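You operate a simulated robot arm through the tools that you are given. There is no shell and no other tool. Be economical: measure what you need, move in short steps, check, and stop when the job is done.

Carry out the task below with a simulated two-armed robot. There is one attempt and no reset: what you move stays moved.

TASK
On the grey table, fold the blue cloth in half.

Only the result counts: the job must be done as asked and must still hold three seconds after the hand-in. Knocking over, shifting, dropping, spilling or breaking anything else fails it. Flat cloth is picked up by pressing the open fingertips on it (5 to 10 N) and closing them slowly along it; thin cloth reads only 2 to 8 mm in the jaws.

THE ROBOT
Two 7-joint arms with two-finger parallel grippers on one trunk, on a base that drives. Base frame: it is fixed to the floor where the robot stands at the start and does not move with it; the origin is under the middle of the robot, x ahead of it, y to its left, z up; the surface under the hand at the start is at about z = 75. Units: cm, degrees, N and s.
The left shoulder is at the start at [8.9, 18.2, 99.1], the right one opposite. With the tool pointing down near the work surface each hand reaches from about 34 to 78 cm from the robot's upright axis, wherever it stands, measured 20 degrees to its own side. Places, roughly: grey table [100, -10, 80]. Payload 3.91 kg a hand.
Tool frame (each hand has its own): the origin (TCP) lies between the finger pads and is the grasp point; the fingertips stand 3 cm ahead of it; z points along the fingers, y is the line along which they close. The gripper opens to 11 cm. The fingers are 2 cm wide and 1 cm thick; the gripper's body (4.8 by 11.2 cm) begins 5.5 cm behind the TCP.
Orientation is that of the tool frame in the base frame, as [roll, pitch, yaw] about the fixed x, y, z axes, in that order (R = Rz(yaw) Ry(pitch) Rx(roll)). With the fingers straight down and closing along the base's y, the tool's x points along the base's -x, its y along +y and its z along -z.

THE INTERFACE
- The arms move only by the tool nudge_tool. It takes "left_commands", "right_commands" or both (then of equal length, played together; a hand with none holds still); each is a list of rows, each a list of 7 numbers: the shift along the base's x, y, z in cm, then the turn, a rotation vector about the base's x, y, z in degrees, then the closure, from 0 (fully open) to 1 (shut). In form: [[x, y, z, ax, ay, az, hand], ...]. A call has 1 to 12 rows; each row shifts and turns the commanded pose from where the row before left it. Each row takes 0.2 s and may step no farther than 5 cm and 8.6 degrees from the row before; otherwise, or with a gripper value out of range, the whole call is refused. Where a pose cannot be reached the arm comes as near as it can. A force on the tool above 40 N (or 10 N above the force at the start of the call, whichever is more), or a blocked arm, ends the call early, and 0.2 s more pass. Each finger travels about 7.2 cm/s and halts on what it meets, pressing with about 36 N; the grip force reading is that of the motor and also rises with nothing between the fingers. The clock runs only during rows and for 0.2 s after the last one: add rows that do not move to give the fingers time. The reply holds the time, the measured pose of the TCP, the force on the tool along the base axes, the opening and the grip force, in the units named above and with some noise, with the torque about the TCP (base axes, N m) and any sound that the robot's microphone picked up.
- Cameras (640 x 400 px; columns grow to the right, rows downward): "scene" is now at [23.88, -1.81, 116.09]; the picture's right is [-0.21, -0.98, 0.00], its down [-0.66, 0.14, -0.74] and it looks along [0.72, -0.16, -0.67] (base axes); focal length 214 px, centre (320, 200). "left" rides on the left gripper at [7.3, -1.7, -10.3] in its tool frame; the picture's right is [0.23, 0.97, 0.00], its down [-0.76, 0.18, -0.62] and it looks along [-0.61, 0.14, 0.78] (tool axes); focal length 222 px, centre (320, 200). "right" rides on the right gripper at [7.2, 1.7, -10.3] in its tool frame; the picture's right is [-0.23, 0.97, 0.00], its down [-0.76, -0.18, -0.62] and it looks along [-0.61, -0.14, 0.78] (tool axes); focal length 222 px, centre (320, 200). There is no depth. A picture from a camera that has moved, and an enlarged one, comes with that camera's place and axes in the base frame and with its lens.
- get_image(camera): a new picture of that camera. It takes no simulated time.
- slide_trunk(by): slides the trunk up (or, below 0, down) by that many cm; the arms and the scene camera ride with it, the base frame stays. It gives what a move gives, with no picture.
- roll_base(legs): drives the robot by 1 to 6 legs, each [ahead, left, turn to the left] in cm, cm and degrees, along the robot's own axes; the way and the turn of a leg run together, so that a leg with both is an arc; at most 150 cm and 180 degrees a leg. The arms and the cameras ride along, it lands a little off, and it stops where it bumps. It gives what a move gives.
- pan_tilt(pan, tilt): turns the head with the scene camera to pan (to the left, within 80 degrees either way) and tilt (down, from -29 to 69), counted from straight ahead of the robot. It gives what a move gives.
- close_up(camera, box): a new picture of the part [left, top, right, bottom] of that camera's present view, enlarged. It takes no simulated time.
- close_job(): hands the job in; it is judged then, once.

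Go step by step. Nothing tells you exact positions but the pictures and the camera data: compare them with the known pose of the tool, close in by small moves and look again before you grip or let go. The budget is 120 turns and 88 pictures, counting those below and the enlarged ones. Unless the task says otherwise, let go and move clear before handing in, and close with one line.

The tools are called after "Emit:" as a command line: name --argument value ..., lists and objects as JSON in quotes. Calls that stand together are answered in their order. nudge_tool: Moves the arms, as the interface text tells. Its arguments: {"type":"object","properties":{"left_commands":{"type":"array","items":{"type":"array","items":{"type":"number"}}},"right_commands":{"type":"array","items":{"type":"array","items":{"type":"number"}}}},"required":[]} The other tools are called the same way: slide_trunk (by) slides the trunk up or down; roll_base (legs) drives the base; pan_tilt (pan, tilt) turns the head that bears the scene camera; get_image (camera) takes a picture; close_up (camera, box) takes an enlarged picture of a part of a camera's view; close_job () hands the job in.

At the start:

```text
time_s: 0.0
left_position: [47.35, 27.53, 91.24]
left_ee_rot: [180.0, 0.1, -179.9]
left_wrist_force: [-0.6, -0.6, -0.5]
left_wrist_torque: [0.01, 0.01, 0.04]
left_width: 11.01
left_grip_force: 0.0
right_position: [48.9, -9.99, 99.28]
right_ee_rot: [-179.9, 0.0, -180.0]
right_wrist_force: [-0.3, 1.1, 0.1]
right_wrist_torque: [0.0, 0.01, 0.01]
right_width: 11.01
right_grip_force: 0.0
trunk travel left (down, up): [-25.0, 26.4]
robot x, y, heading: [-0.1, -0.0, 0.0]
head pan, tilt: [-12.3, 42.4]
```

scene: 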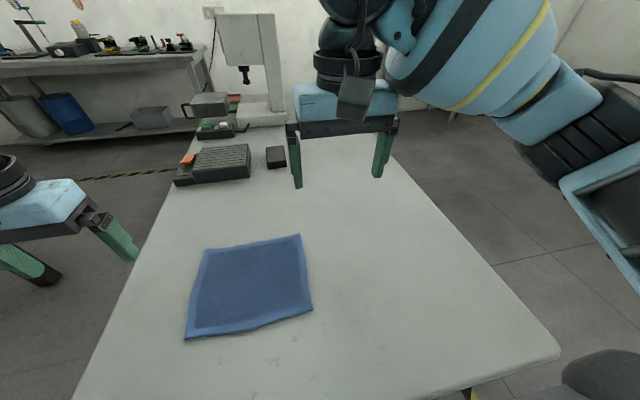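
right: 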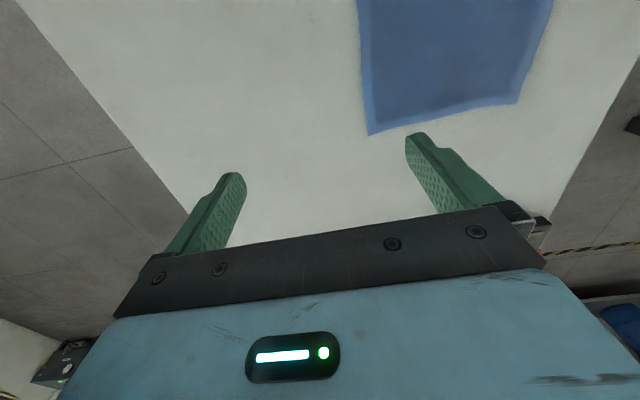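
left: 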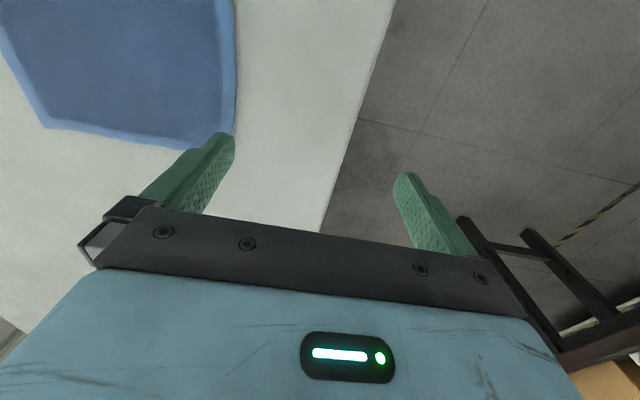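

The blue cloth lies roughly square to my axes, x about 39–57 and y about -4–18 on the table at z≈75. I plan to pinch the near edge close to both corners and fold it to the far edge; I'll first look closer.

Emit:
close_up --camera "scene" --box '[165, 215, 335, 355]'

Emit:
pan_tilt --pan 8 --tilt 60

Emit:
get_image --camera "scene"

```text
2.86 times, centred on (250, 285) of scene
camera zoom: at [23.88, -1.81, 116.09], right [-0.21, -0.98, 0.0], down [-0.66, 0.14, -0.74], along [0.72, -0.16, -0.67], focal length 613 px, centre (520, -43)
```

zoom: 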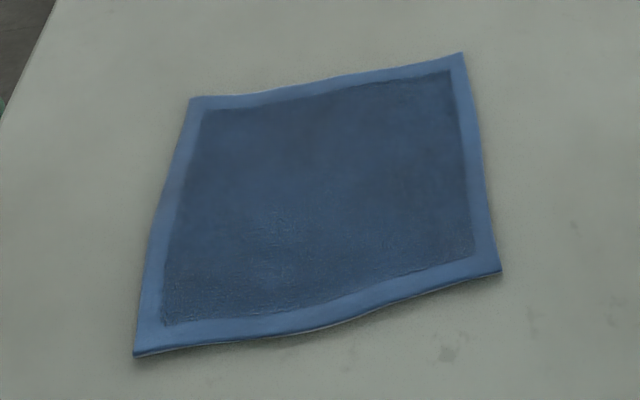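

```text
time_s: 0.8
left_position: [47.3, 27.37, 91.11]
left_ee_rot: [-180.0, 0.0, -179.8]
left_wrist_force: [0.1, 0.0, -0.6]
left_wrist_torque: [0.0, 0.01, -0.02]
left_width: 11.0
left_grip_force: 0.1
right_position: [48.74, -10.04, 99.34]
right_ee_rot: [-180.0, 0.0, 180.0]
right_wrist_force: [0.5, 0.5, 0.6]
right_wrist_torque: [0.0, -0.03, 0.0]
right_width: 11.03
right_grip_force: 0.1
trunk travel left (down, up): [-25.0, 26.4]
robot x, y, heading: [-0.15, 0.25, 0.1]
head pan, tilt: [8.0, 60.0]
```

```text
83 pictures are left
camera scene: at [22.34, 0.89, 113.77], right [0.14, -0.99, 0.0], down [-0.86, -0.12, -0.5], along [0.5, 0.07, -0.87], focal length 214 px, centre (320, 200)
```

scene: 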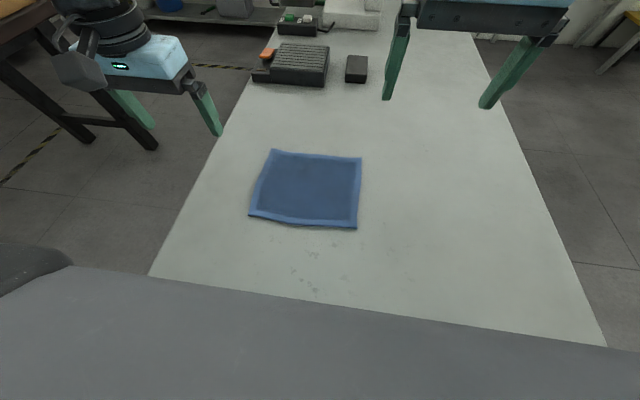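

The corners come out as near (39.1,-3.7) and (39.2,17.6), far (57.5,-3.9) and (57.1,17.2). I bring both hands above the near corners with a narrow opening.

Emit:
nudge_tool --left_commands '[[-1.17, -2.1, -1.5, 0, 0, 0, 0.3], [-1.17, -2.1, -1.5, 0, 0, 0, 0.68], [-1.17, -2.1, -1.5, 0, 0, 0, 0.68], [-1.17, -2.1, -1.5, 0, 0, 0, 0.68], [-1.17, -2.1, -1.5, 0, 0, 0, 0.68], [-1.17, -2.1, -1.5, 0, 0, 0, 0.68], [0, 0, 0, 0, 0, 0, 0.68]]' --right_commands '[[-1.4, 1.52, -2.9, 0, 0, 0, 0.3], [-1.4, 1.52, -2.9, 0, 0, 0, 0.68], [-1.4, 1.52, -2.9, 0, 0, 0, 0.68], [-1.4, 1.52, -2.9, 0, 0, 0, 0.68], [-1.4, 1.52, -2.9, 0, 0, 0, 0.68], [-1.4, 1.52, -2.9, 0, 0, 0, 0.68], [0, 0, 0, 0, 0, 0, 0.68]]'

Emit:
get_image --camera "scene"

Emit:
get_image --camera "left"

Emit:
get_image --camera "right"

```text
time_s: 2.4
left_position: [40.32, 14.74, 82.18]
left_ee_rot: [180.0, 0.1, -179.9]
left_wrist_force: [0.4, 0.3, 0.1]
left_wrist_torque: [0.01, 0.01, -0.02]
left_width: 3.52
left_grip_force: 0.0
right_position: [40.37, -0.85, 81.83]
right_ee_rot: [-180.0, -0.1, 179.9]
right_wrist_force: [0.0, -0.5, 0.4]
right_wrist_torque: [0.01, 0.01, -0.03]
right_width: 3.5
right_grip_force: 0.1
trunk travel left (down, up): [-25.0, 26.4]
robot x, y, heading: [-0.2, 0.41, -0.4]
head pan, tilt: [8.0, 60.0]
```

```text
82 pictures are left
camera scene: at [22.31, 0.89, 113.77], right [0.14, -0.99, 0.0], down [-0.86, -0.12, -0.5], along [0.5, 0.07, -0.87], focal length 214 px, centre (320, 200)
```

scene: 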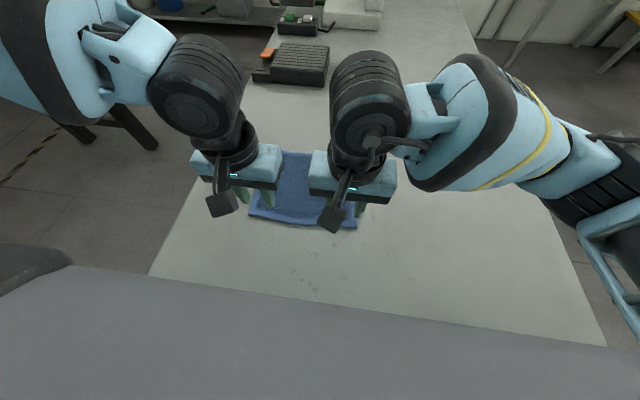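

```text
81 pictures are left
camera left: at [32.97, 13.11, 92.44], right [-0.23, 0.97, 0.0], down [0.76, 0.18, 0.62], along [0.61, 0.14, -0.78], focal length 222 px, centre (320, 200)
```

left: 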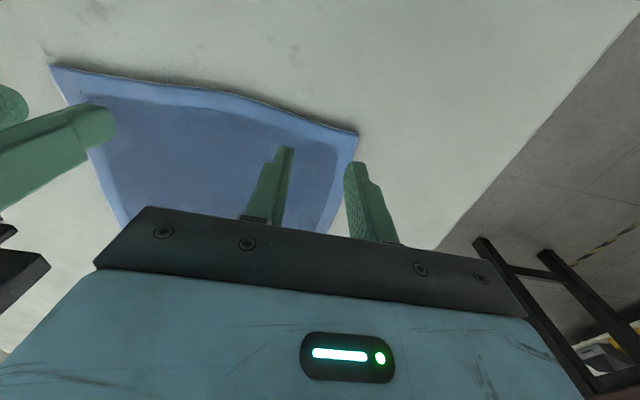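

```text
80 pictures are left
camera right: at [33.25, 0.83, 92.06], right [0.23, 0.97, 0.0], down [0.76, -0.18, 0.62], along [0.61, -0.14, -0.78], focal length 222 px, centre (320, 200)
```

right: 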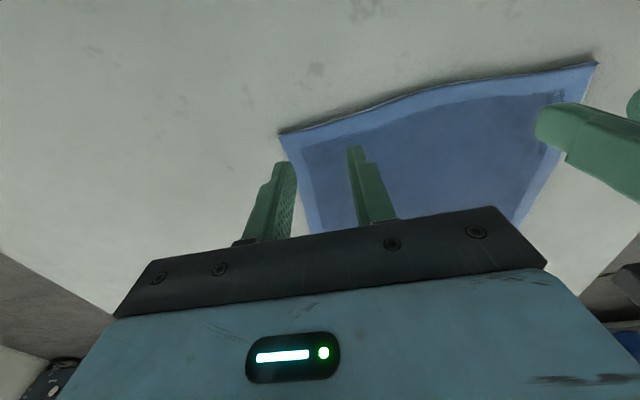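

The corners are confirmed and the fingers sit just inside them. I shift slightly inward and descend to just above the cloth, then feel for contact.

Emit:
nudge_tool --left_commands '[[0, -0.4, -1, 0, 0, 0, 0.68], [0, 0, -1, 0, 0, 0, 0.68], [0, 0, -0.8, 0, 0, 0, 0.68], [0, 0, -0.3, 0, 0, 0, 0.68]]' --right_commands '[[0, 0.4, -1, 0, 0, 0, 0.68], [0, 0, -1, 0, 0, 0, 0.68], [0, 0, -0.5, 0, 0, 0, 0.68], [0, 0, -0.3, 0, 0, 0, 0.68]]'

Emit:
get_image --camera "left"

```text
time_s: 3.4
left_position: [40.35, 14.49, 79.01]
left_ee_rot: [-180.0, -0.1, -179.9]
left_wrist_force: [-0.4, 0.2, -0.2]
left_wrist_torque: [0.01, -0.01, -0.01]
left_width: 3.52
left_grip_force: 0.0
right_position: [40.42, -0.49, 78.91]
right_ee_rot: [180.0, 0.0, -180.0]
right_wrist_force: [-0.1, 0.3, 0.6]
right_wrist_torque: [0.0, -0.03, -0.02]
right_width: 3.53
right_grip_force: 0.1
trunk travel left (down, up): [-25.0, 26.4]
robot x, y, heading: [0.24, 0.27, -0.0]
head pan, tilt: [8.0, 60.0]
```

```text
79 pictures are left
camera left: at [33.07, 12.8, 89.35], right [-0.23, 0.97, 0.0], down [0.76, 0.18, 0.62], along [0.61, 0.14, -0.78], focal length 222 px, centre (320, 200)
```

left: 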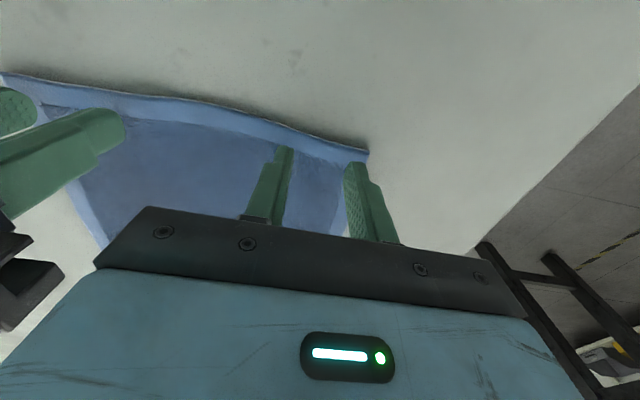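

Nothing is touched yet; the tips are about 1 cm above. I step down slowly until I feel force.

Emit:
nudge_tool --left_commands '[[0, 0, -0.2, 0, 0, 0, 0.68], [0, 0, -0.2, 0, 0, 0, 0.68], [0, 0, -0.1, 0, 0, 0, 0.68], [0, 0, -0.1, 0, 0, 0, 0.68]]' --right_commands '[[0, 0, -0.2, 0, 0, 0, 0.68], [0, 0, -0.2, 0, 0, 0, 0.68], [0, 0, -0.1, 0, 0, 0, 0.68], [0, 0, -0.1, 0, 0, 0, 0.68]]'

Emit:
nudge_tool --left_commands '[[0, 0, -0.1, 0, 0, 0, 0.68], [0, 0, -0.1, 0, 0, 0, 0.68]]' --right_commands '[[0, 0, -0.1, 0, 0, 0, 0.68], [0, 0, -0.1, 0, 0, 0, 0.68]]'

```text
time_s: 4.4
left_position: [40.36, 14.48, 78.52]
left_ee_rot: [-180.0, 0.0, -180.0]
left_wrist_force: [0.2, -0.4, 1.0]
left_wrist_torque: [-0.01, 0.0, -0.02]
left_width: 3.52
left_grip_force: 0.0
right_position: [40.45, -0.56, 78.36]
right_ee_rot: [179.9, 0.1, -180.0]
right_wrist_force: [0.8, 0.0, 1.2]
right_wrist_torque: [-0.01, 0.0, -0.01]
right_width: 3.51
right_grip_force: 0.0
trunk travel left (down, up): [-25.0, 26.4]
robot x, y, heading: [0.02, -0.32, 0.0]
head pan, tilt: [8.0, 60.0]
```

```text
time_s: 5.0
left_position: [40.24, 14.36, 78.35]
left_ee_rot: [-180.0, 0.0, -179.9]
left_wrist_force: [1.4, 0.3, 5.0]
left_wrist_torque: [0.02, -0.06, 0.03]
left_width: 3.51
left_grip_force: 0.1
right_position: [40.35, -0.48, 78.32]
right_ee_rot: [179.8, 0.0, 180.0]
right_wrist_force: [-0.3, -0.6, 8.7]
right_wrist_torque: [-0.04, -0.04, -0.01]
right_width: 3.55
right_grip_force: 0.1
trunk travel left (down, up): [-25.0, 26.4]
robot x, y, heading: [-0.11, -0.1, -0.2]
head pan, tilt: [8.0, 60.0]
```

Both hands press on the cloth (5 N and 9 N). Now I close slowly.

Emit:
nudge_tool --left_commands '[[0, 0, -0.05, 0, 0, 0, 0.71], [0, 0, 0, 0, 0, 0, 0.74], [0, 0, 0, 0, 0, 0, 0.77], [0, 0, 0, 0, 0, 0, 0.8], [0, 0, 0, 0, 0, 0, 0.83], [0, 0, 0, 0, 0, 0, 0.86], [0, 0, 0, 0, 0, 0, 0.89], [0, 0, 0, 0, 0, 0, 0.92], [0, 0, 0, 0, 0, 0, 0.95], [0, 0, 0, 0, 0, 0, 0.98], [0, 0, 0, 0, 0, 0, 1], [0, 0, 0, 0, 0, 0, 1]]' --right_commands '[[0, 0, 0, 0, 0, 0, 0.71], [0, 0, 0, 0, 0, 0, 0.74], [0, 0, 0, 0, 0, 0, 0.77], [0, 0, 0, 0, 0, 0, 0.8], [0, 0, 0, 0, 0, 0, 0.83], [0, 0, 0, 0, 0, 0, 0.86], [0, 0, 0, 0, 0, 0, 0.89], [0, 0, 0, 0, 0, 0, 0.92], [0, 0, 0, 0, 0, 0, 0.95], [0, 0, 0, 0, 0, 0, 0.98], [0, 0, 0, 0, 0, 0, 1], [0, 0, 0, 0, 0, 0, 1]]'

Emit:
get_image --camera "left"

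Emit:
get_image --camera "right"

```text
time_s: 7.6
left_position: [40.3, 14.36, 78.22]
left_ee_rot: [-179.9, 0.1, 179.9]
left_wrist_force: [-0.7, -14.5, 11.1]
left_wrist_torque: [-0.4, 0.02, 0.0]
left_width: 0.42
left_grip_force: 35.9
right_position: [40.44, -0.48, 78.32]
right_ee_rot: [179.9, 0.0, -180.0]
right_wrist_force: [0.3, 14.5, 10.3]
right_wrist_torque: [0.44, -0.03, -0.02]
right_width: 0.41
right_grip_force: 35.9
trunk travel left (down, up): [-25.0, 26.4]
robot x, y, heading: [0.02, 0.13, 0.1]
head pan, tilt: [8.0, 60.0]
```

```text
78 pictures are left
camera left: at [33.0, 12.71, 88.57], right [-0.23, 0.97, 0.0], down [0.76, 0.18, 0.62], along [0.61, 0.14, -0.78], focal length 222 px, centre (320, 200)
```

left: 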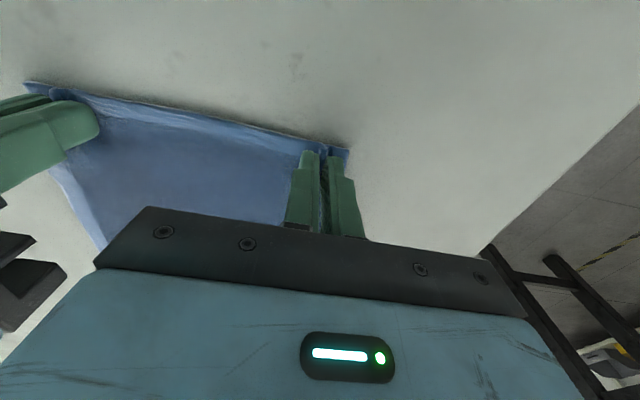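

```text
77 pictures are left
camera right: at [33.19, 1.25, 88.53], right [0.23, 0.97, 0.0], down [0.76, -0.18, 0.62], along [0.61, -0.14, -0.78], focal length 222 px, centre (320, 200)
```

right: 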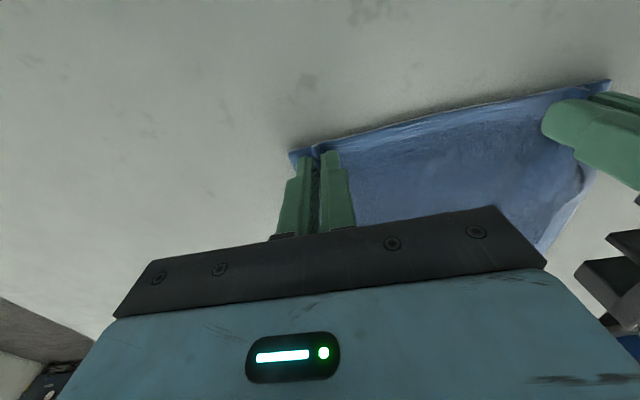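

Both corners are gripped (4 mm in the jaws). I lift them together in an arc about the fold line x≈48.2, tilting gradually, and check halfway.

Emit:
nudge_tool --left_commands '[[0.5, -0.15, 1.9, 0, 0, 0, 1], [1.0, -0.1, 1.85, 0, 0, 0, 1], [1.4, 0, 1.4, 0, 5, 0, 1], [1.5, 0, 1.3, 0, 5, 0, 1], [2.3, 0, 0.5, 0, 6, 0, 1], [2.3, 0, 0.35, 0, 6, 0, 1]]' --right_commands '[[0.5, 0.15, 1.9, 0, 0, 0, 1], [1.0, 0.1, 1.85, 0, 0, 0, 1], [1.4, 0, 1.4, 0, 5, 0, 1], [1.5, 0, 1.3, 0, 5, 0, 1], [2.3, 0, 0.5, 0, 6, 0, 1], [2.3, 0, 0.35, 0, 6, 0, 1]]'

Emit:
get_image --camera "scene"

Emit:
get_image --camera "left"

```text
time_s: 9.2
left_position: [48.21, 15.82, 85.76]
left_ee_rot: [-178.6, -21.6, 179.4]
left_wrist_force: [2.2, -23.0, -0.6]
left_wrist_torque: [-0.63, -0.04, 0.25]
left_width: 0.43
left_grip_force: 36.1
left hand out of reach, approached as far as the arm can: row 6
right_position: [49.09, 0.53, 85.6]
right_ee_rot: [178.7, -22.0, -179.1]
right_wrist_force: [-1.3, 21.5, -0.4]
right_wrist_torque: [0.63, 0.02, -0.29]
right_width: 0.39
right_grip_force: 35.7
trunk travel left (down, up): [-25.0, 26.4]
robot x, y, heading: [-0.08, 0.22, -0.1]
head pan, tilt: [8.0, 60.0]
stopped in row 6 (right hand): the force on the tool passed its limit at 41 N (the readings are from after the stop); the commanded pose is now the measured one
```

```text
76 pictures are left
camera scene: at [22.34, 0.87, 113.76], right [0.14, -0.99, 0.0], down [-0.86, -0.12, -0.5], along [0.5, 0.07, -0.87], focal length 214 px, centre (320, 200)
```

scene: 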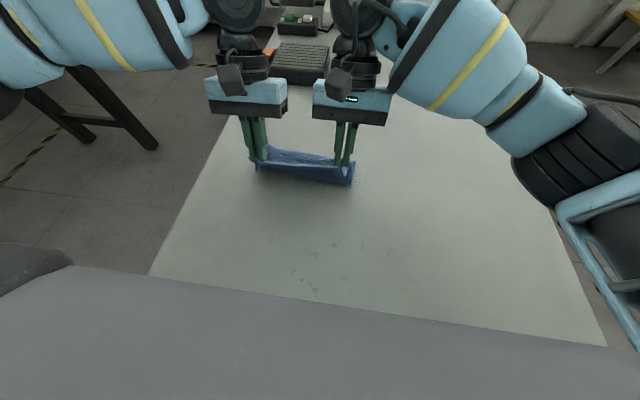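

```text
75 pictures are left
camera left: at [45.26, 14.48, 98.09], right [-0.21, 0.98, 0.06], down [0.94, 0.18, 0.29], along [0.28, 0.12, -0.95], focal length 222 px, centre (320, 200)
```

left: 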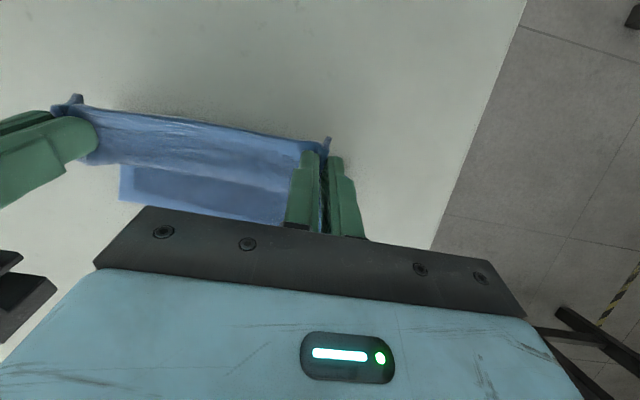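

The left arm met its limit with the tilt and drifted sideways, stretching the cloth. I undo part of the tilt and bring the hands a bit closer together.

Emit:
nudge_tool --left_commands '[[0.2, -0.5, 0, 0, -5, 0, 1], [0.3, -0.5, 0, 0, -6, 0, 1], [0.2, -0.3, 0, 0, 0, 0, 1]]' --right_commands '[[0, -0.1, 0, 0, -5, 0, 1], [0, -0.2, 0, 0, -6, 0, 1], [0, 0, 0, 0, 0, 0, 1]]'

Emit:
get_image --camera "right"

```text
time_s: 10.0
left_position: [48.91, 14.86, 85.88]
left_ee_rot: [-179.1, -10.7, 179.7]
left_wrist_force: [-0.3, -13.0, -0.3]
left_wrist_torque: [-0.41, 0.02, 0.09]
left_width: 0.38
left_grip_force: 35.7
right_position: [49.38, -0.1, 85.64]
right_ee_rot: [179.3, -11.0, -179.5]
right_wrist_force: [-0.5, 13.2, 0.4]
right_wrist_torque: [0.4, -0.03, -0.09]
right_width: 0.37
right_grip_force: 35.9
trunk travel left (down, up): [-25.0, 26.4]
robot x, y, heading: [0.17, -0.11, 0.2]
head pan, tilt: [8.0, 60.0]
```

```text
74 pictures are left
camera right: at [44.26, 1.47, 97.06], right [0.22, 0.98, -0.03], down [0.87, -0.18, 0.46], along [0.45, -0.13, -0.88], focal length 222 px, centre (320, 200)
```

right: 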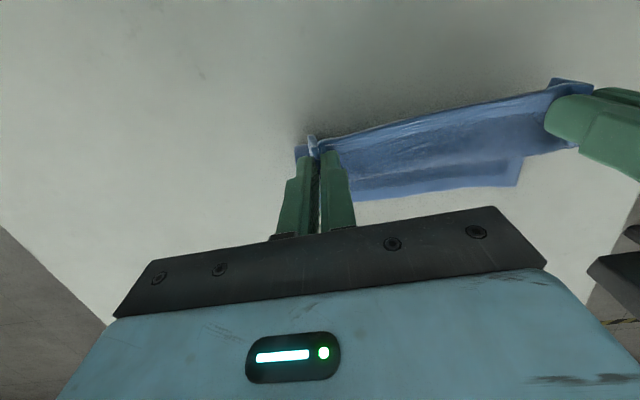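

Tension is down. I check where the far edge lies now.

Emit:
close_up --camera "scene" --box '[210, 100, 400, 220]'

Emit:
get_image --camera "left"

```text
3.33 times, centred on (305, 160) of scene
camera zoom: at [22.36, 0.91, 113.76], right [0.14, -0.99, 0.0], down [-0.86, -0.12, -0.5], along [0.49, 0.07, -0.87], focal length 715 px, centre (370, 333)
```

zoom: 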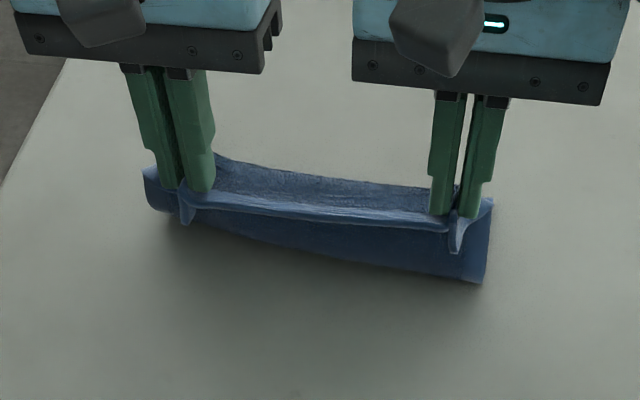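

```text
72 pictures are left
camera left: at [43.74, 13.42, 97.23], right [-0.22, 0.97, 0.03], down [0.86, 0.18, 0.47], along [0.45, 0.13, -0.88], focal length 222 px, centre (320, 200)
```

left: 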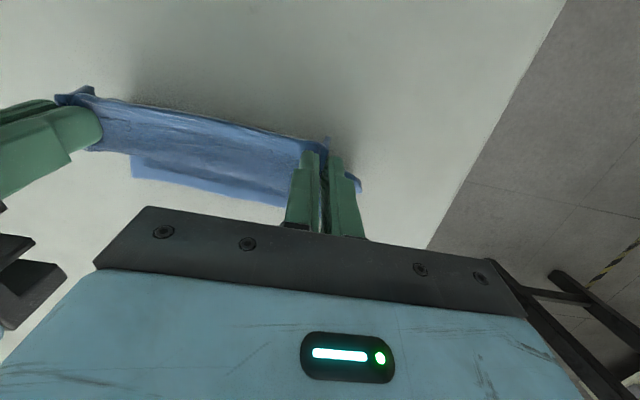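

The far edge still lies at x≈56.2 (right) to 57.3 (left). I carry the held edge slightly past it so the hanging flap can be dragged straight on the way down.

Emit:
nudge_tool --left_commands '[[2.5, -0.2, 0, 0, 0, 0, 1], [2.3, -0.1, -0.8, 0, 0, 0, 1], [2.1, 0, -1.4, 0, 0, 0, 1], [1.6, 0, -1.8, 0, 0, 0, 1], [1.2, 0, -1.7, 0, 0, 0, 1]]' --right_commands '[[2.2, 0.1, 0, 0, 0, 0, 1], [2.0, 0.1, -0.8, 0, 0, 0, 1], [1.7, 0, -1.4, 0, 0, 0, 1], [1.3, 0, -1.8, 0, 0, 0, 1], [1.0, 0, -1.5, 0, 0, 0, 1]]'

Emit:
close_up --camera "scene" --box '[210, 80, 400, 200]'

Emit:
get_image --camera "left"

Emit:
get_image --camera "right"

```text
time_s: 11.0
left_position: [54.78, 16.7, 83.24]
left_ee_rot: [-177.9, -10.5, 178.9]
left_wrist_force: [1.0, -18.5, -1.4]
left_wrist_torque: [-0.57, -0.05, 0.07]
left_width: 0.4
left_grip_force: 35.7
left hand out of reach, approached as far as the arm can: row 2, 3, 4
right_position: [55.31, 1.13, 82.83]
right_ee_rot: [177.9, -10.9, -178.5]
right_wrist_force: [-0.6, 19.3, 0.1]
right_wrist_torque: [0.55, -0.02, -0.15]
right_width: 0.39
right_grip_force: 36.5
trunk travel left (down, up): [-25.0, 26.4]
robot x, y, heading: [0.38, -0.13, -0.0]
head pan, tilt: [8.0, 60.0]
stopped in row 4 (left hand): the force on the tool passed its limit at 43 N (the readings are from after the stop); the commanded pose is now the measured one
```

```text
3.33 times, centred on (305, 140) of scene
camera zoom: at [22.31, 0.92, 113.77], right [0.14, -0.99, 0.0], down [-0.86, -0.12, -0.5], along [0.5, 0.07, -0.87], focal length 715 px, centre (370, 400)
```

zoom: 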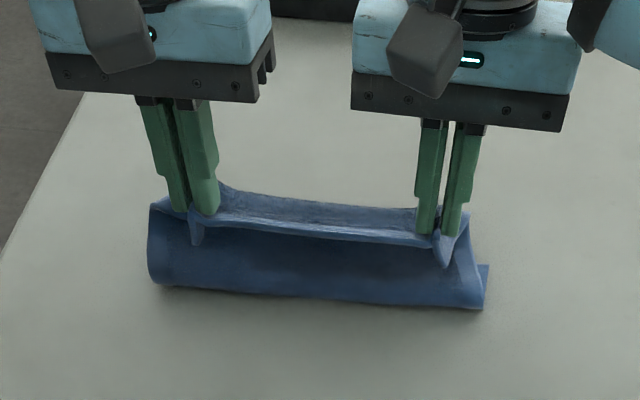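

```text
70 pictures are left
camera left: at [49.41, 15.46, 94.62], right [-0.21, 0.98, 0.01], down [0.87, 0.18, 0.47], along [0.46, 0.1, -0.88], focal length 222 px, centre (320, 200)
```

left: 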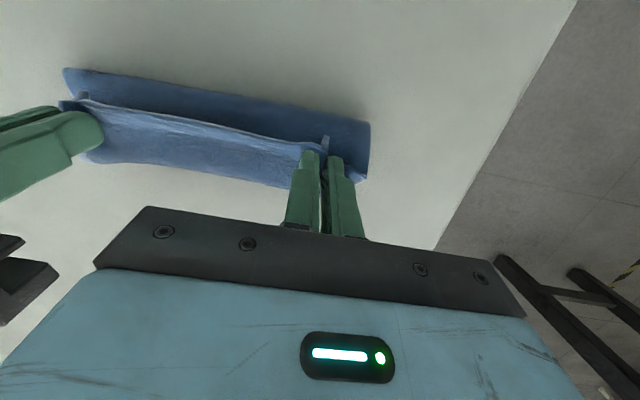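

```text
69 pictures are left
camera right: at [50.26, 2.36, 94.27], right [0.2, 0.98, -0.01], down [0.87, -0.18, 0.46], along [0.45, -0.1, -0.89], focal length 222 px, centre (320, 200)
```

right: 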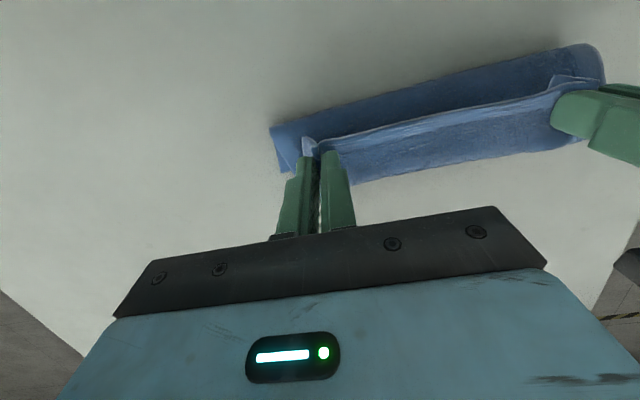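

The left arm again ran out of reach with the tilt. I take the tilt out completely and ease the sideways tension before going on.

Emit:
nudge_tool --left_commands '[[0, -0.4, 0, 0, -5.5, 0, 1], [0, -0.4, 0, 0, -5.3, 0, 1], [0.3, 0, 0, 0, 0, 0, 1]]' --right_commands '[[0, 0.1, 0, 0, -5.5, 0, 1], [0, 0.1, 0, 0, -5.3, 0, 1], [0, 0, 0, 0, 0, 0, 1]]'

```text
time_s: 11.8
left_position: [55.0, 16.11, 82.95]
left_ee_rot: [-178.5, 0.1, 179.2]
left_wrist_force: [0.1, -11.9, -0.4]
left_wrist_torque: [-0.34, 0.0, -0.06]
left_width: 0.37
left_grip_force: 36.2
right_position: [55.54, 0.98, 82.68]
right_ee_rot: [178.5, -0.1, -178.9]
right_wrist_force: [0.5, 10.6, -0.3]
right_wrist_torque: [0.35, 0.03, -0.03]
right_width: 0.37
right_grip_force: 36.5
trunk travel left (down, up): [-25.0, 26.4]
robot x, y, heading: [-0.26, -0.2, -0.0]
head pan, tilt: [8.0, 60.0]
```

Tension is lower. I move on in small steps, straight down-pointing.

Emit:
nudge_tool --left_commands '[[0.8, -0.15, -0.4, 0, 0, 0, 1], [0.8, -0.15, -0.7, 0, 0, 0, 1], [0.8, 0, -0.8, 0, 0, 0, 1], [0.6, 0, -0.9, 0, 0, 0, 1]]' --right_commands '[[0.6, 0, -0.4, 0, 0, 0, 1], [0.6, 0, -0.7, 0, 0, 0, 1], [0.5, 0, -0.8, 0, 0, 0, 1], [0.4, 0, -0.8, 0, 0, 0, 1]]'

Emit:
close_up --camera "scene" --box '[210, 80, 400, 200]'

Emit:
get_image --camera "right"

Emit:
get_image --camera "left"

```text
time_s: 12.8
left_position: [58.15, 16.99, 80.25]
left_ee_rot: [-178.1, 0.2, 178.9]
left_wrist_force: [-1.6, -26.4, -1.0]
left_wrist_torque: [-0.82, 0.08, -0.11]
left_width: 0.4
left_grip_force: 36.0
left hand out of reach, approached as far as the arm can: row 3, 4
right_position: [57.42, 1.39, 80.21]
right_ee_rot: [178.1, -0.2, -178.7]
right_wrist_force: [1.0, 26.4, 0.3]
right_wrist_torque: [0.85, -0.07, -0.08]
right_width: 0.43
right_grip_force: 36.4
trunk travel left (down, up): [-25.0, 26.4]
robot x, y, heading: [-0.06, -0.2, 0.0]
head pan, tilt: [8.0, 60.0]
```

```text
3.33 times, centred on (305, 140) of scene
camera zoom: at [22.34, 0.92, 113.76], right [0.14, -0.99, 0.0], down [-0.86, -0.12, -0.5], along [0.49, 0.07, -0.87], focal length 715 px, centre (370, 400)
```

zoom: 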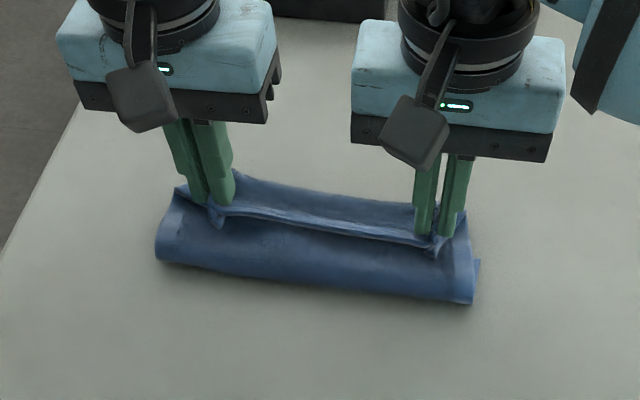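

```text
67 pictures are left
camera right: at [50.3, 2.57, 90.39], right [0.2, 0.98, 0.03], down [0.77, -0.18, 0.62], along [0.61, -0.1, -0.79], focal length 222 px, centre (320, 200)
```

right: 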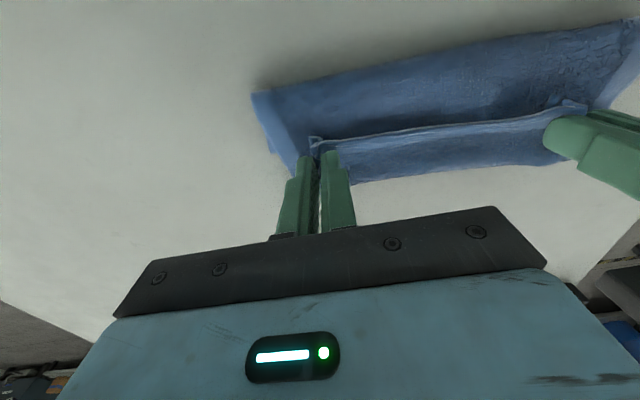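

```text
66 pictures are left
camera left: at [50.83, 15.88, 90.51], right [-0.21, 0.98, -0.03], down [0.76, 0.18, 0.62], along [0.61, 0.1, -0.78], focal length 222 px, centre (320, 200)
```

left: 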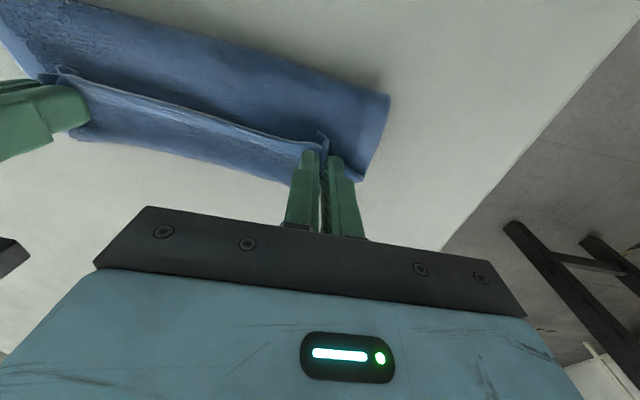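

The held edge is over the far edge, but the left arm is at its limit and the cloth is stretched sideways. I ease the right hand toward the left, lower both and look.

Emit:
nudge_tool --left_commands '[[0, -0.1, -0.4, 0, 0, 0, 1], [0, 0, -0.4, 0, 0, 0, 1], [0, 0, -0.4, 0, 0, 0, 1], [0, 0, -0.2, 0, 0, 0, 1]]' --right_commands '[[0.1, 0.5, -0.4, 0, 0, 0, 1], [0.1, 0.4, -0.4, 0, 0, 0, 1], [0, 0.2, -0.4, 0, 0, 0, 1], [0, 0, -0.2, 0, 0, 0, 1]]'

Emit:
close_up --camera "scene" --box '[210, 80, 400, 200]'

```text
time_s: 13.8
left_position: [58.11, 17.34, 79.04]
left_ee_rot: [-178.4, 0.4, 179.3]
left_wrist_force: [0.1, -12.7, 10.4]
left_wrist_torque: [-0.47, 0.02, -0.09]
left_width: 0.39
left_grip_force: 36.3
right_position: [57.81, 2.02, 78.8]
right_ee_rot: [178.4, 0.0, -178.9]
right_wrist_force: [1.8, 12.6, 6.9]
right_wrist_torque: [0.43, -0.06, -0.02]
right_width: 0.38
right_grip_force: 35.6
trunk travel left (down, up): [-25.0, 26.4]
robot x, y, heading: [-0.05, 0.13, 0.1]
head pan, tilt: [8.0, 60.0]
```

```text
3.33 times, centred on (305, 140) of scene
camera zoom: at [22.22, 0.89, 113.8], right [0.14, -0.99, 0.0], down [-0.86, -0.12, -0.5], along [0.5, 0.07, -0.87], focal length 715 px, centre (370, 400)
```

zoom: 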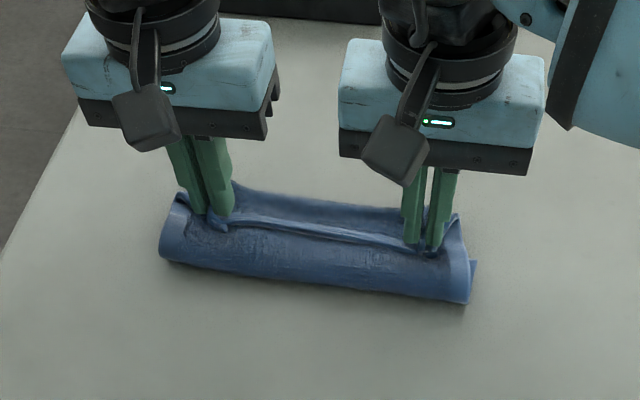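

The tips press lightly on the lower layer. I release slowly and lift off.

Emit:
nudge_tool --left_commands '[[0, 0, 0, 0, 0, 0, 0.95], [0, 0, 0, 0, 0, 0, 0.88], [0, 0, 0.3, 0, 0, 0, 0.8], [0, 0, 0.8, 0, 0, 0, 0.75], [0, 0, 2, 0, 0, 0, 0.7], [0, 0, 3, 0, 0, 0, 0.7], [0, 0, 3, 0, 0, 0, 0.7]]' --right_commands '[[0, 0, 0, 0, 0, 0, 0.95], [0, 0, 0, 0, 0, 0, 0.88], [0, 0, 0.3, 0, 0, 0, 0.8], [0, 0, 0.8, 0, 0, 0, 0.75], [0, 0, 2, 0, 0, 0, 0.7], [0, 0, 3, 0, 0, 0, 0.7], [0, 0, 3, 0, 0, 0, 0.7]]'

Emit:
close_up --camera "scene" --box '[210, 80, 400, 200]'

Emit:
get_image --camera "right"

Emit:
get_image --camera "left"

```text
time_s: 15.4
left_position: [58.07, 17.4, 87.92]
left_ee_rot: [-178.4, 0.2, 179.2]
left_wrist_force: [-0.7, 0.2, 0.3]
left_wrist_torque: [-0.01, 0.0, 0.01]
left_width: 3.31
left_grip_force: 0.1
right_position: [57.75, 2.07, 87.69]
right_ee_rot: [178.5, -0.3, -178.9]
right_wrist_force: [0.2, 0.2, -0.3]
right_wrist_torque: [0.0, -0.01, -0.01]
right_width: 3.29
right_grip_force: 0.0
trunk travel left (down, up): [-25.0, 26.4]
robot x, y, heading: [-0.11, -0.03, -0.2]
head pan, tilt: [8.0, 60.0]
```

```text
3.33 times, centred on (305, 140) of scene
camera zoom: at [22.3, 0.92, 113.77], right [0.14, -0.99, 0.0], down [-0.86, -0.12, -0.5], along [0.5, 0.07, -0.87], focal length 715 px, centre (370, 400)
```

zoom: 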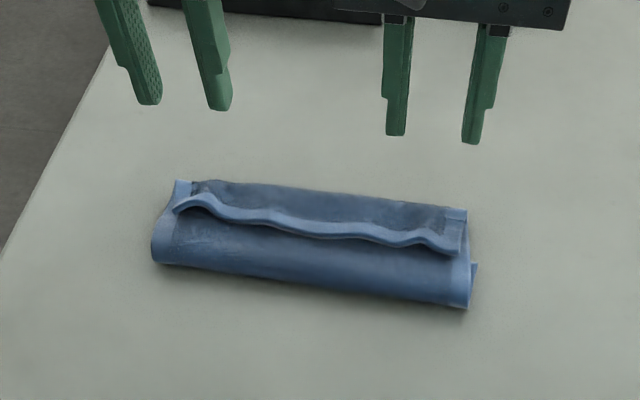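

```text
63 pictures are left
camera right: at [50.63, 3.36, 98.02], right [0.21, 0.98, 0.02], down [0.77, -0.18, 0.62], along [0.61, -0.11, -0.79], focal length 222 px, centre (320, 200)
```

right: 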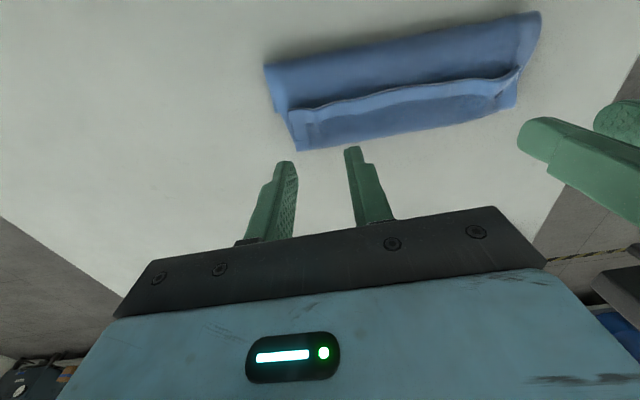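

```text
62 pictures are left
camera left: at [50.88, 16.07, 98.23], right [-0.21, 0.98, -0.03], down [0.76, 0.18, 0.62], along [0.61, 0.11, -0.78], focal length 222 px, centre (320, 200)
```

left: 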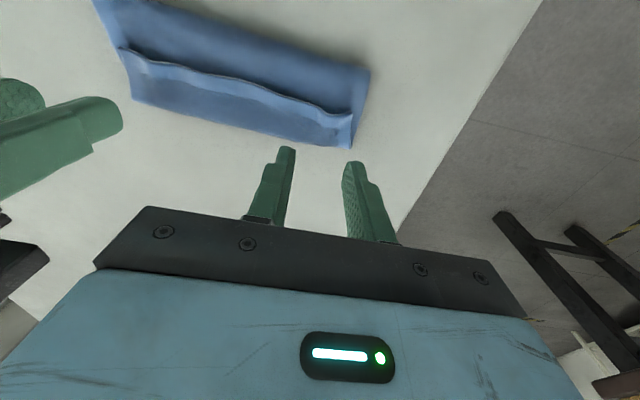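

The top layer landed, but its last 3–4 cm folded back toward me, and the fold line sits at x≈52. I'll need to redo it with better arm posture, so I test the left arm's free reach with the right arm moved aside.

Emit:
nudge_tool --left_commands '[[0, 0, 0, 0, 0, 0, 0.7], [0, 0, 0, 0, 0, 0, 0.7], [2, -0.5, 0, 0, 0, 0, 0.7], [2, -0.5, 0, 0, 0, 0, 0.7], [2, -0.5, 0, 0, 0, 0, 0.7], [2, 0, 0, 0, 0, 0, 0.7]]' --right_commands '[[-2, -3.5, 2, 0, 0, 0, 0.7], [-2, -3.5, 2, 0, 0, 0, 0.7], [-2, -3.5, 2, 0, 0, 0, 0.7], [-2, -3.5, 0, 0, 0, 0, 0.7], [-1, -3.5, 0, 0, 0, 0, 0.7], [0, -2.5, 0, 0, 0, 0, 0.7]]'

Emit:
get_image --camera "scene"

```text
time_s: 16.8
left_position: [58.14, 17.26, 87.76]
left_ee_rot: [-178.4, 0.2, 179.3]
left_wrist_force: [0.1, -0.1, -0.4]
left_wrist_torque: [-0.01, -0.01, 0.02]
left_width: 3.29
left_grip_force: 0.2
left hand out of reach, approached as far as the arm can: row 3, 4, 5, 6
right_position: [48.65, -17.94, 93.5]
right_ee_rot: [178.5, -0.2, -178.8]
right_wrist_force: [-0.3, 0.4, -0.3]
right_wrist_torque: [-0.03, -0.01, -0.01]
right_width: 3.29
right_grip_force: 0.1
trunk travel left (down, up): [-25.0, 26.4]
robot x, y, heading: [-0.01, 0.08, -0.0]
head pan, tilt: [8.0, 60.0]
```

```text
61 pictures are left
camera scene: at [22.32, 0.88, 113.76], right [0.14, -0.99, 0.0], down [-0.86, -0.12, -0.5], along [0.5, 0.07, -0.87], focal length 214 px, centre (320, 200)
```

scene: 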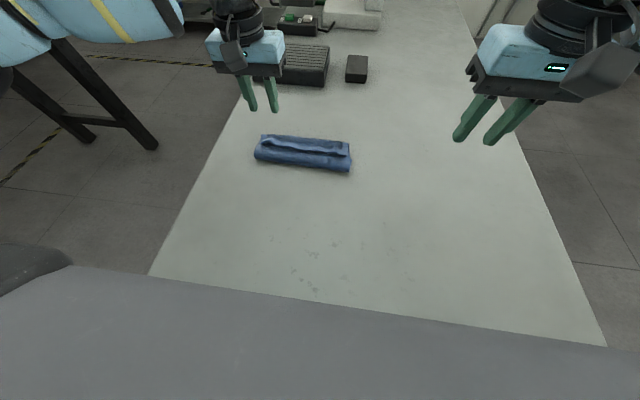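

The left arm is limited by its own posture. I probe which direction frees it.

Emit:
nudge_tool --left_commands '[[0, 3, 0, 0, 0, 0, 0.7], [2, 1, 0, 0, 0, 0, 0.7], [2, 1, 0, 0, 0, 0, 0.7], [2, 0, 0, 0, 0, 0, 0.7]]'

Emit:
nudge_tool --left_commands '[[0, 0, 0, 0, 0, 8, 0.7], [0, 0, 0, 0, 0, 8, 0.7], [0, -2, 0, 0, 0, 8, 0.7], [0, -2, 0, 0, 0, 0, 0.7]]'

```text
time_s: 17.8
left_position: [64.16, 24.25, 87.44]
left_ee_rot: [-178.4, 0.1, 179.3]
left_wrist_force: [0.8, -0.1, -0.1]
left_wrist_torque: [-0.02, 0.03, 0.0]
left_width: 3.31
left_grip_force: 0.1
left hand out of reach, approached as far as the arm can: row 4
right_position: [48.9, -17.85, 93.59]
right_ee_rot: [178.6, -0.2, -178.8]
right_wrist_force: [-0.5, 0.0, 0.2]
right_wrist_torque: [0.0, 0.01, 0.0]
right_width: 3.29
right_grip_force: 0.2
trunk travel left (down, up): [-25.0, 26.4]
robot x, y, heading: [0.14, -0.14, -0.1]
head pan, tilt: [8.0, 60.0]
```

```text
time_s: 18.8
left_position: [63.8, 24.81, 87.1]
left_ee_rot: [-178.6, 0.2, -156.9]
left_wrist_force: [-0.3, 0.0, -0.5]
left_wrist_torque: [0.07, 0.03, -0.01]
left_width: 3.27
left_grip_force: 0.0
left hand out of reach, approached as far as the arm can: row 3
right_position: [48.74, -18.06, 93.61]
right_ee_rot: [178.5, -0.2, -178.9]
right_wrist_force: [0.5, 0.5, 0.2]
right_wrist_torque: [0.05, -0.02, -0.03]
right_width: 3.27
right_grip_force: 0.1
trunk travel left (down, up): [-25.0, 26.4]
robot x, y, heading: [-0.19, 0.19, -0.1]
head pan, tilt: [8.0, 60.0]
```

The limit on the left arm is inward reach at distance. I test whether the right arm can reach further left, which would let me shift the base to suit the left arm.

Emit:
nudge_tool --left_commands '[[0, 3, 1, 0, 0, -8, 0.7], [0, 3, 1, 0, 0, -8, 0.7], [0, 3, 1, 0, 0, -7, 0.7], [0, 3, 1, 0, 0, 0, 0.7], [0, 0, 0, 0, 0, 0, 0.7], [0, 0, 0, 0, 0, 0, 0.7], [0, 0, 0, 0, 0, 0, 0.7], [0, 0, 0, 0, 0, 0, 0.7]]' --right_commands '[[2, 4, 0, 0, 0, 0, 0.7], [2, 4, 0, 0, 0, 0, 0.7], [2, 4, 0, 0, 0, 0, 0.7], [2, 4, 0, 0, 0, 0, 0.7], [2, 4, 0, 0, 0, 0, 0.7], [0, 4, 0, 0, 0, 0, 0.7], [0, 4, 0, 0, 0, 0, 0.7], [0, 2, 0, 0, 0, 0, 0.7]]'

```text
time_s: 20.7
left_position: [63.65, 36.95, 91.08]
left_ee_rot: [-178.5, 0.2, -179.8]
left_wrist_force: [0.0, -0.6, 0.4]
left_wrist_torque: [0.0, 0.01, 0.02]
left_width: 3.29
left_grip_force: 0.0
right_position: [64.35, 3.23, 92.74]
right_ee_rot: [177.4, -2.1, 171.1]
right_wrist_force: [-0.4, -0.2, -1.4]
right_wrist_torque: [-0.03, -0.03, 0.01]
right_width: 3.29
right_grip_force: 0.0
trunk travel left (down, up): [-25.0, 26.4]
robot x, y, heading: [-0.25, 0.17, -0.1]
head pan, tilt: [8.0, 60.0]
stopped in row 8 (right hand): the arm was blocked; the commanded pose is now the measured one
```

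Both arms are limited inward when reaching far. Folding the far edge toward me instead would let me tilt the fingers forward at the end, so I test that near-side tilt in free air.

Emit:
nudge_tool --left_commands '[[-4, -2.8, 0, 0, 0, 0, 0.7], [-4, -2.8, 0, 0, 0, 0, 0.7], [-4, -2.8, 0, 0, 0, 0, 0.7], [-4, -2.8, 0, 0, 0, 0, 0.7], [-4, -2.8, 0, 0, 0, 0, 0.7], [-2.5, -2, 0, 0, 0, 0, 0.7]]' --right_commands '[[-4, -2, 0, 0, 0, 4, 0.7], [-4, -1, 0, 0, 0, 4, 0.7], [-4, -0.5, 0, 0, 0, 0, 0.7], [-4, -0.5, 0, 0, 0, 0, 0.7], [-4, 0, 0, 0, 0, 0, 0.7], [-3, 0, 0, 0, 0, 0, 0.7]]'

Emit:
nudge_tool --left_commands '[[0, 0, 0, 0, -8, 0, 0.7], [0, 0, 0, 0, -8, 0, 0.7], [0, 0, 0, 0, -8, 0, 0.7], [0, 0, 0, 0, -8, 0, 0.7], [0, 0, 0, 0, -8, 0, 0.7], [0, 0, 0, 0, -8, 0, 0.7], [0, 0, 0, 0, -8, 0, 0.7]]' --right_commands '[[0, 0, 0, 0, -8, 0, 0.7], [0, 0, 0, 0, -8, 0, 0.7], [0, 0, 0, 0, -8, 0, 0.7], [0, 0, 0, 0, -8, 0, 0.7], [0, 0, 0, 0, -8, 0, 0.7], [0, 0, 0, 0, -8, 0, 0.7], [0, 0, 0, 0, -8, 0, 0.7]]'

```text
time_s: 22.1
left_position: [41.31, 20.81, 91.28]
left_ee_rot: [-178.5, 0.3, -179.7]
left_wrist_force: [0.4, -0.1, -0.4]
left_wrist_torque: [0.0, 0.06, 0.01]
left_width: 3.32
left_grip_force: 0.1
right_position: [41.13, -0.74, 92.98]
right_ee_rot: [177.2, -1.9, 179.4]
right_wrist_force: [-0.6, -0.4, 0.2]
right_wrist_torque: [0.01, 0.01, -0.04]
right_width: 3.27
right_grip_force: 0.1
trunk travel left (down, up): [-25.0, 26.4]
robot x, y, heading: [0.05, -0.09, 0.0]
head pan, tilt: [8.0, 60.0]
```

```text
time_s: 23.7
left_position: [49.55, 19.28, 93.45]
left_ee_rot: [-178.2, 56.2, -179.7]
left_wrist_force: [0.7, 0.6, 0.8]
left_wrist_torque: [0.04, 0.05, -0.01]
left_width: 3.3
left_grip_force: 0.0
left hand out of reach, approached as far as the arm can: row 4, 5, 6, 7
right_position: [42.38, -0.91, 94.31]
right_ee_rot: [172.2, 54.4, 173.0]
right_wrist_force: [0.1, -0.3, -0.1]
right_wrist_torque: [-0.01, -0.02, -0.01]
right_width: 3.32
right_grip_force: 0.0
trunk travel left (down, up): [-25.0, 26.4]
robot x, y, heading: [-0.22, 0.27, 0.3]
head pan, tilt: [8.0, 60.0]
```

With forward tilt the left hand needs x≥49, so for the final redo I can back the base off while folding far-to-near. First I unfold: both hands go back over the hem with a slight forward tilt.

Emit:
nudge_tool --left_commands '[[1.5, -0.5, 0, 0, 6, 0, 0.7], [1.5, -0.5, 0, 0, 6, 0, 0.7], [1.5, -0.5, -1, 0, 6, 0, 0.7], [1.5, -0.5, -2, 0, 6, 0, 0.7], [1.5, -0.3, -2, 0, 6, 0, 0.7], [0.2, 0, -2, 0, 6, 0, 0.7]]' --right_commands '[[2.3, 0.5, 0, 0, 6, 0, 0.7], [2.3, 0.5, 0, 0, 6, 0, 0.7], [2.3, 0.5, -1, 0, 6, 0, 0.7], [2.3, 0.5, -2, 0, 6, 0, 0.7], [2.3, 0.5, -2, 0, 6, 0, 0.7], [2.3, 0.5, -3, 0, 5, 0, 0.7]]'

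Emit:
close_up --camera "scene" --box '[210, 80, 400, 200]'

Emit:
get_image --camera "right"

Emit:
get_image --camera "left"

```text
time_s: 25.1
left_position: [57.04, 16.98, 86.48]
left_ee_rot: [-178.4, 20.0, -179.9]
left_wrist_force: [-0.2, 0.9, 0.7]
left_wrist_torque: [-0.02, 0.01, -0.03]
left_width: 3.29
left_grip_force: 0.0
right_position: [54.99, 2.44, 84.71]
right_ee_rot: [177.1, 18.9, 179.5]
right_wrist_force: [0.0, -0.5, 0.2]
right_wrist_torque: [0.0, -0.01, 0.0]
right_width: 3.3
right_grip_force: 0.0
trunk travel left (down, up): [-25.0, 26.4]
robot x, y, heading: [0.17, -0.08, -0.0]
head pan, tilt: [8.0, 60.0]
```

```text
3.33 times, centred on (305, 140) of scene
camera zoom: at [22.43, 0.88, 113.74], right [0.14, -0.99, 0.0], down [-0.86, -0.12, -0.5], along [0.49, 0.07, -0.87], focal length 715 px, centre (370, 400)
```

zoom: 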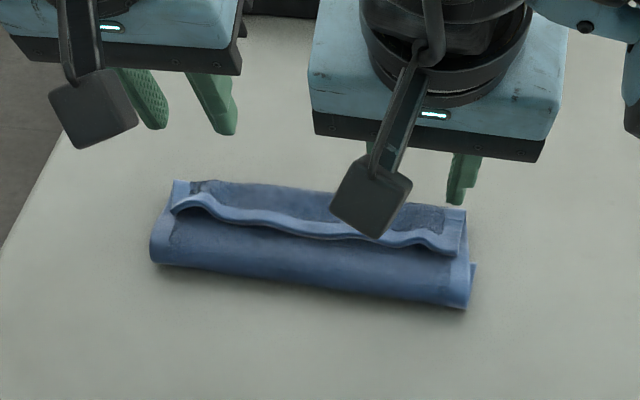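

```text
59 pictures are left
camera right: at [44.98, 3.7, 92.18], right [0.21, 0.97, 0.12], down [0.52, -0.21, 0.83], along [0.83, -0.11, -0.55], focal length 222 px, centre (320, 200)
```

right: 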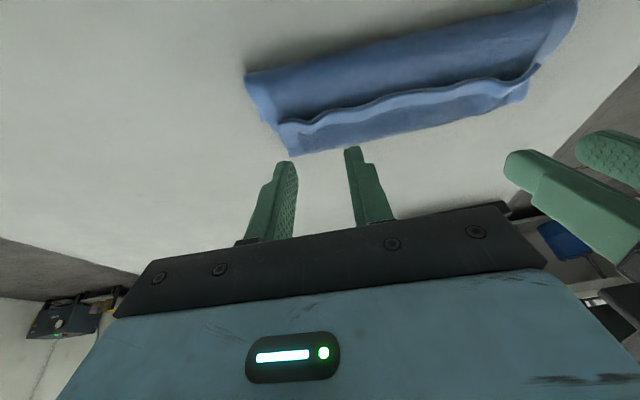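

```text
58 pictures are left
camera left: at [46.73, 15.66, 93.66], right [-0.21, 0.97, -0.1], down [0.5, 0.2, 0.84], along [0.84, 0.12, -0.53], focal length 222 px, centre (320, 200)
```

left: 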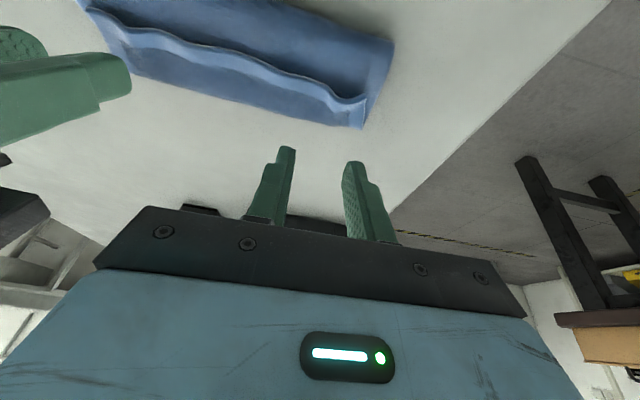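

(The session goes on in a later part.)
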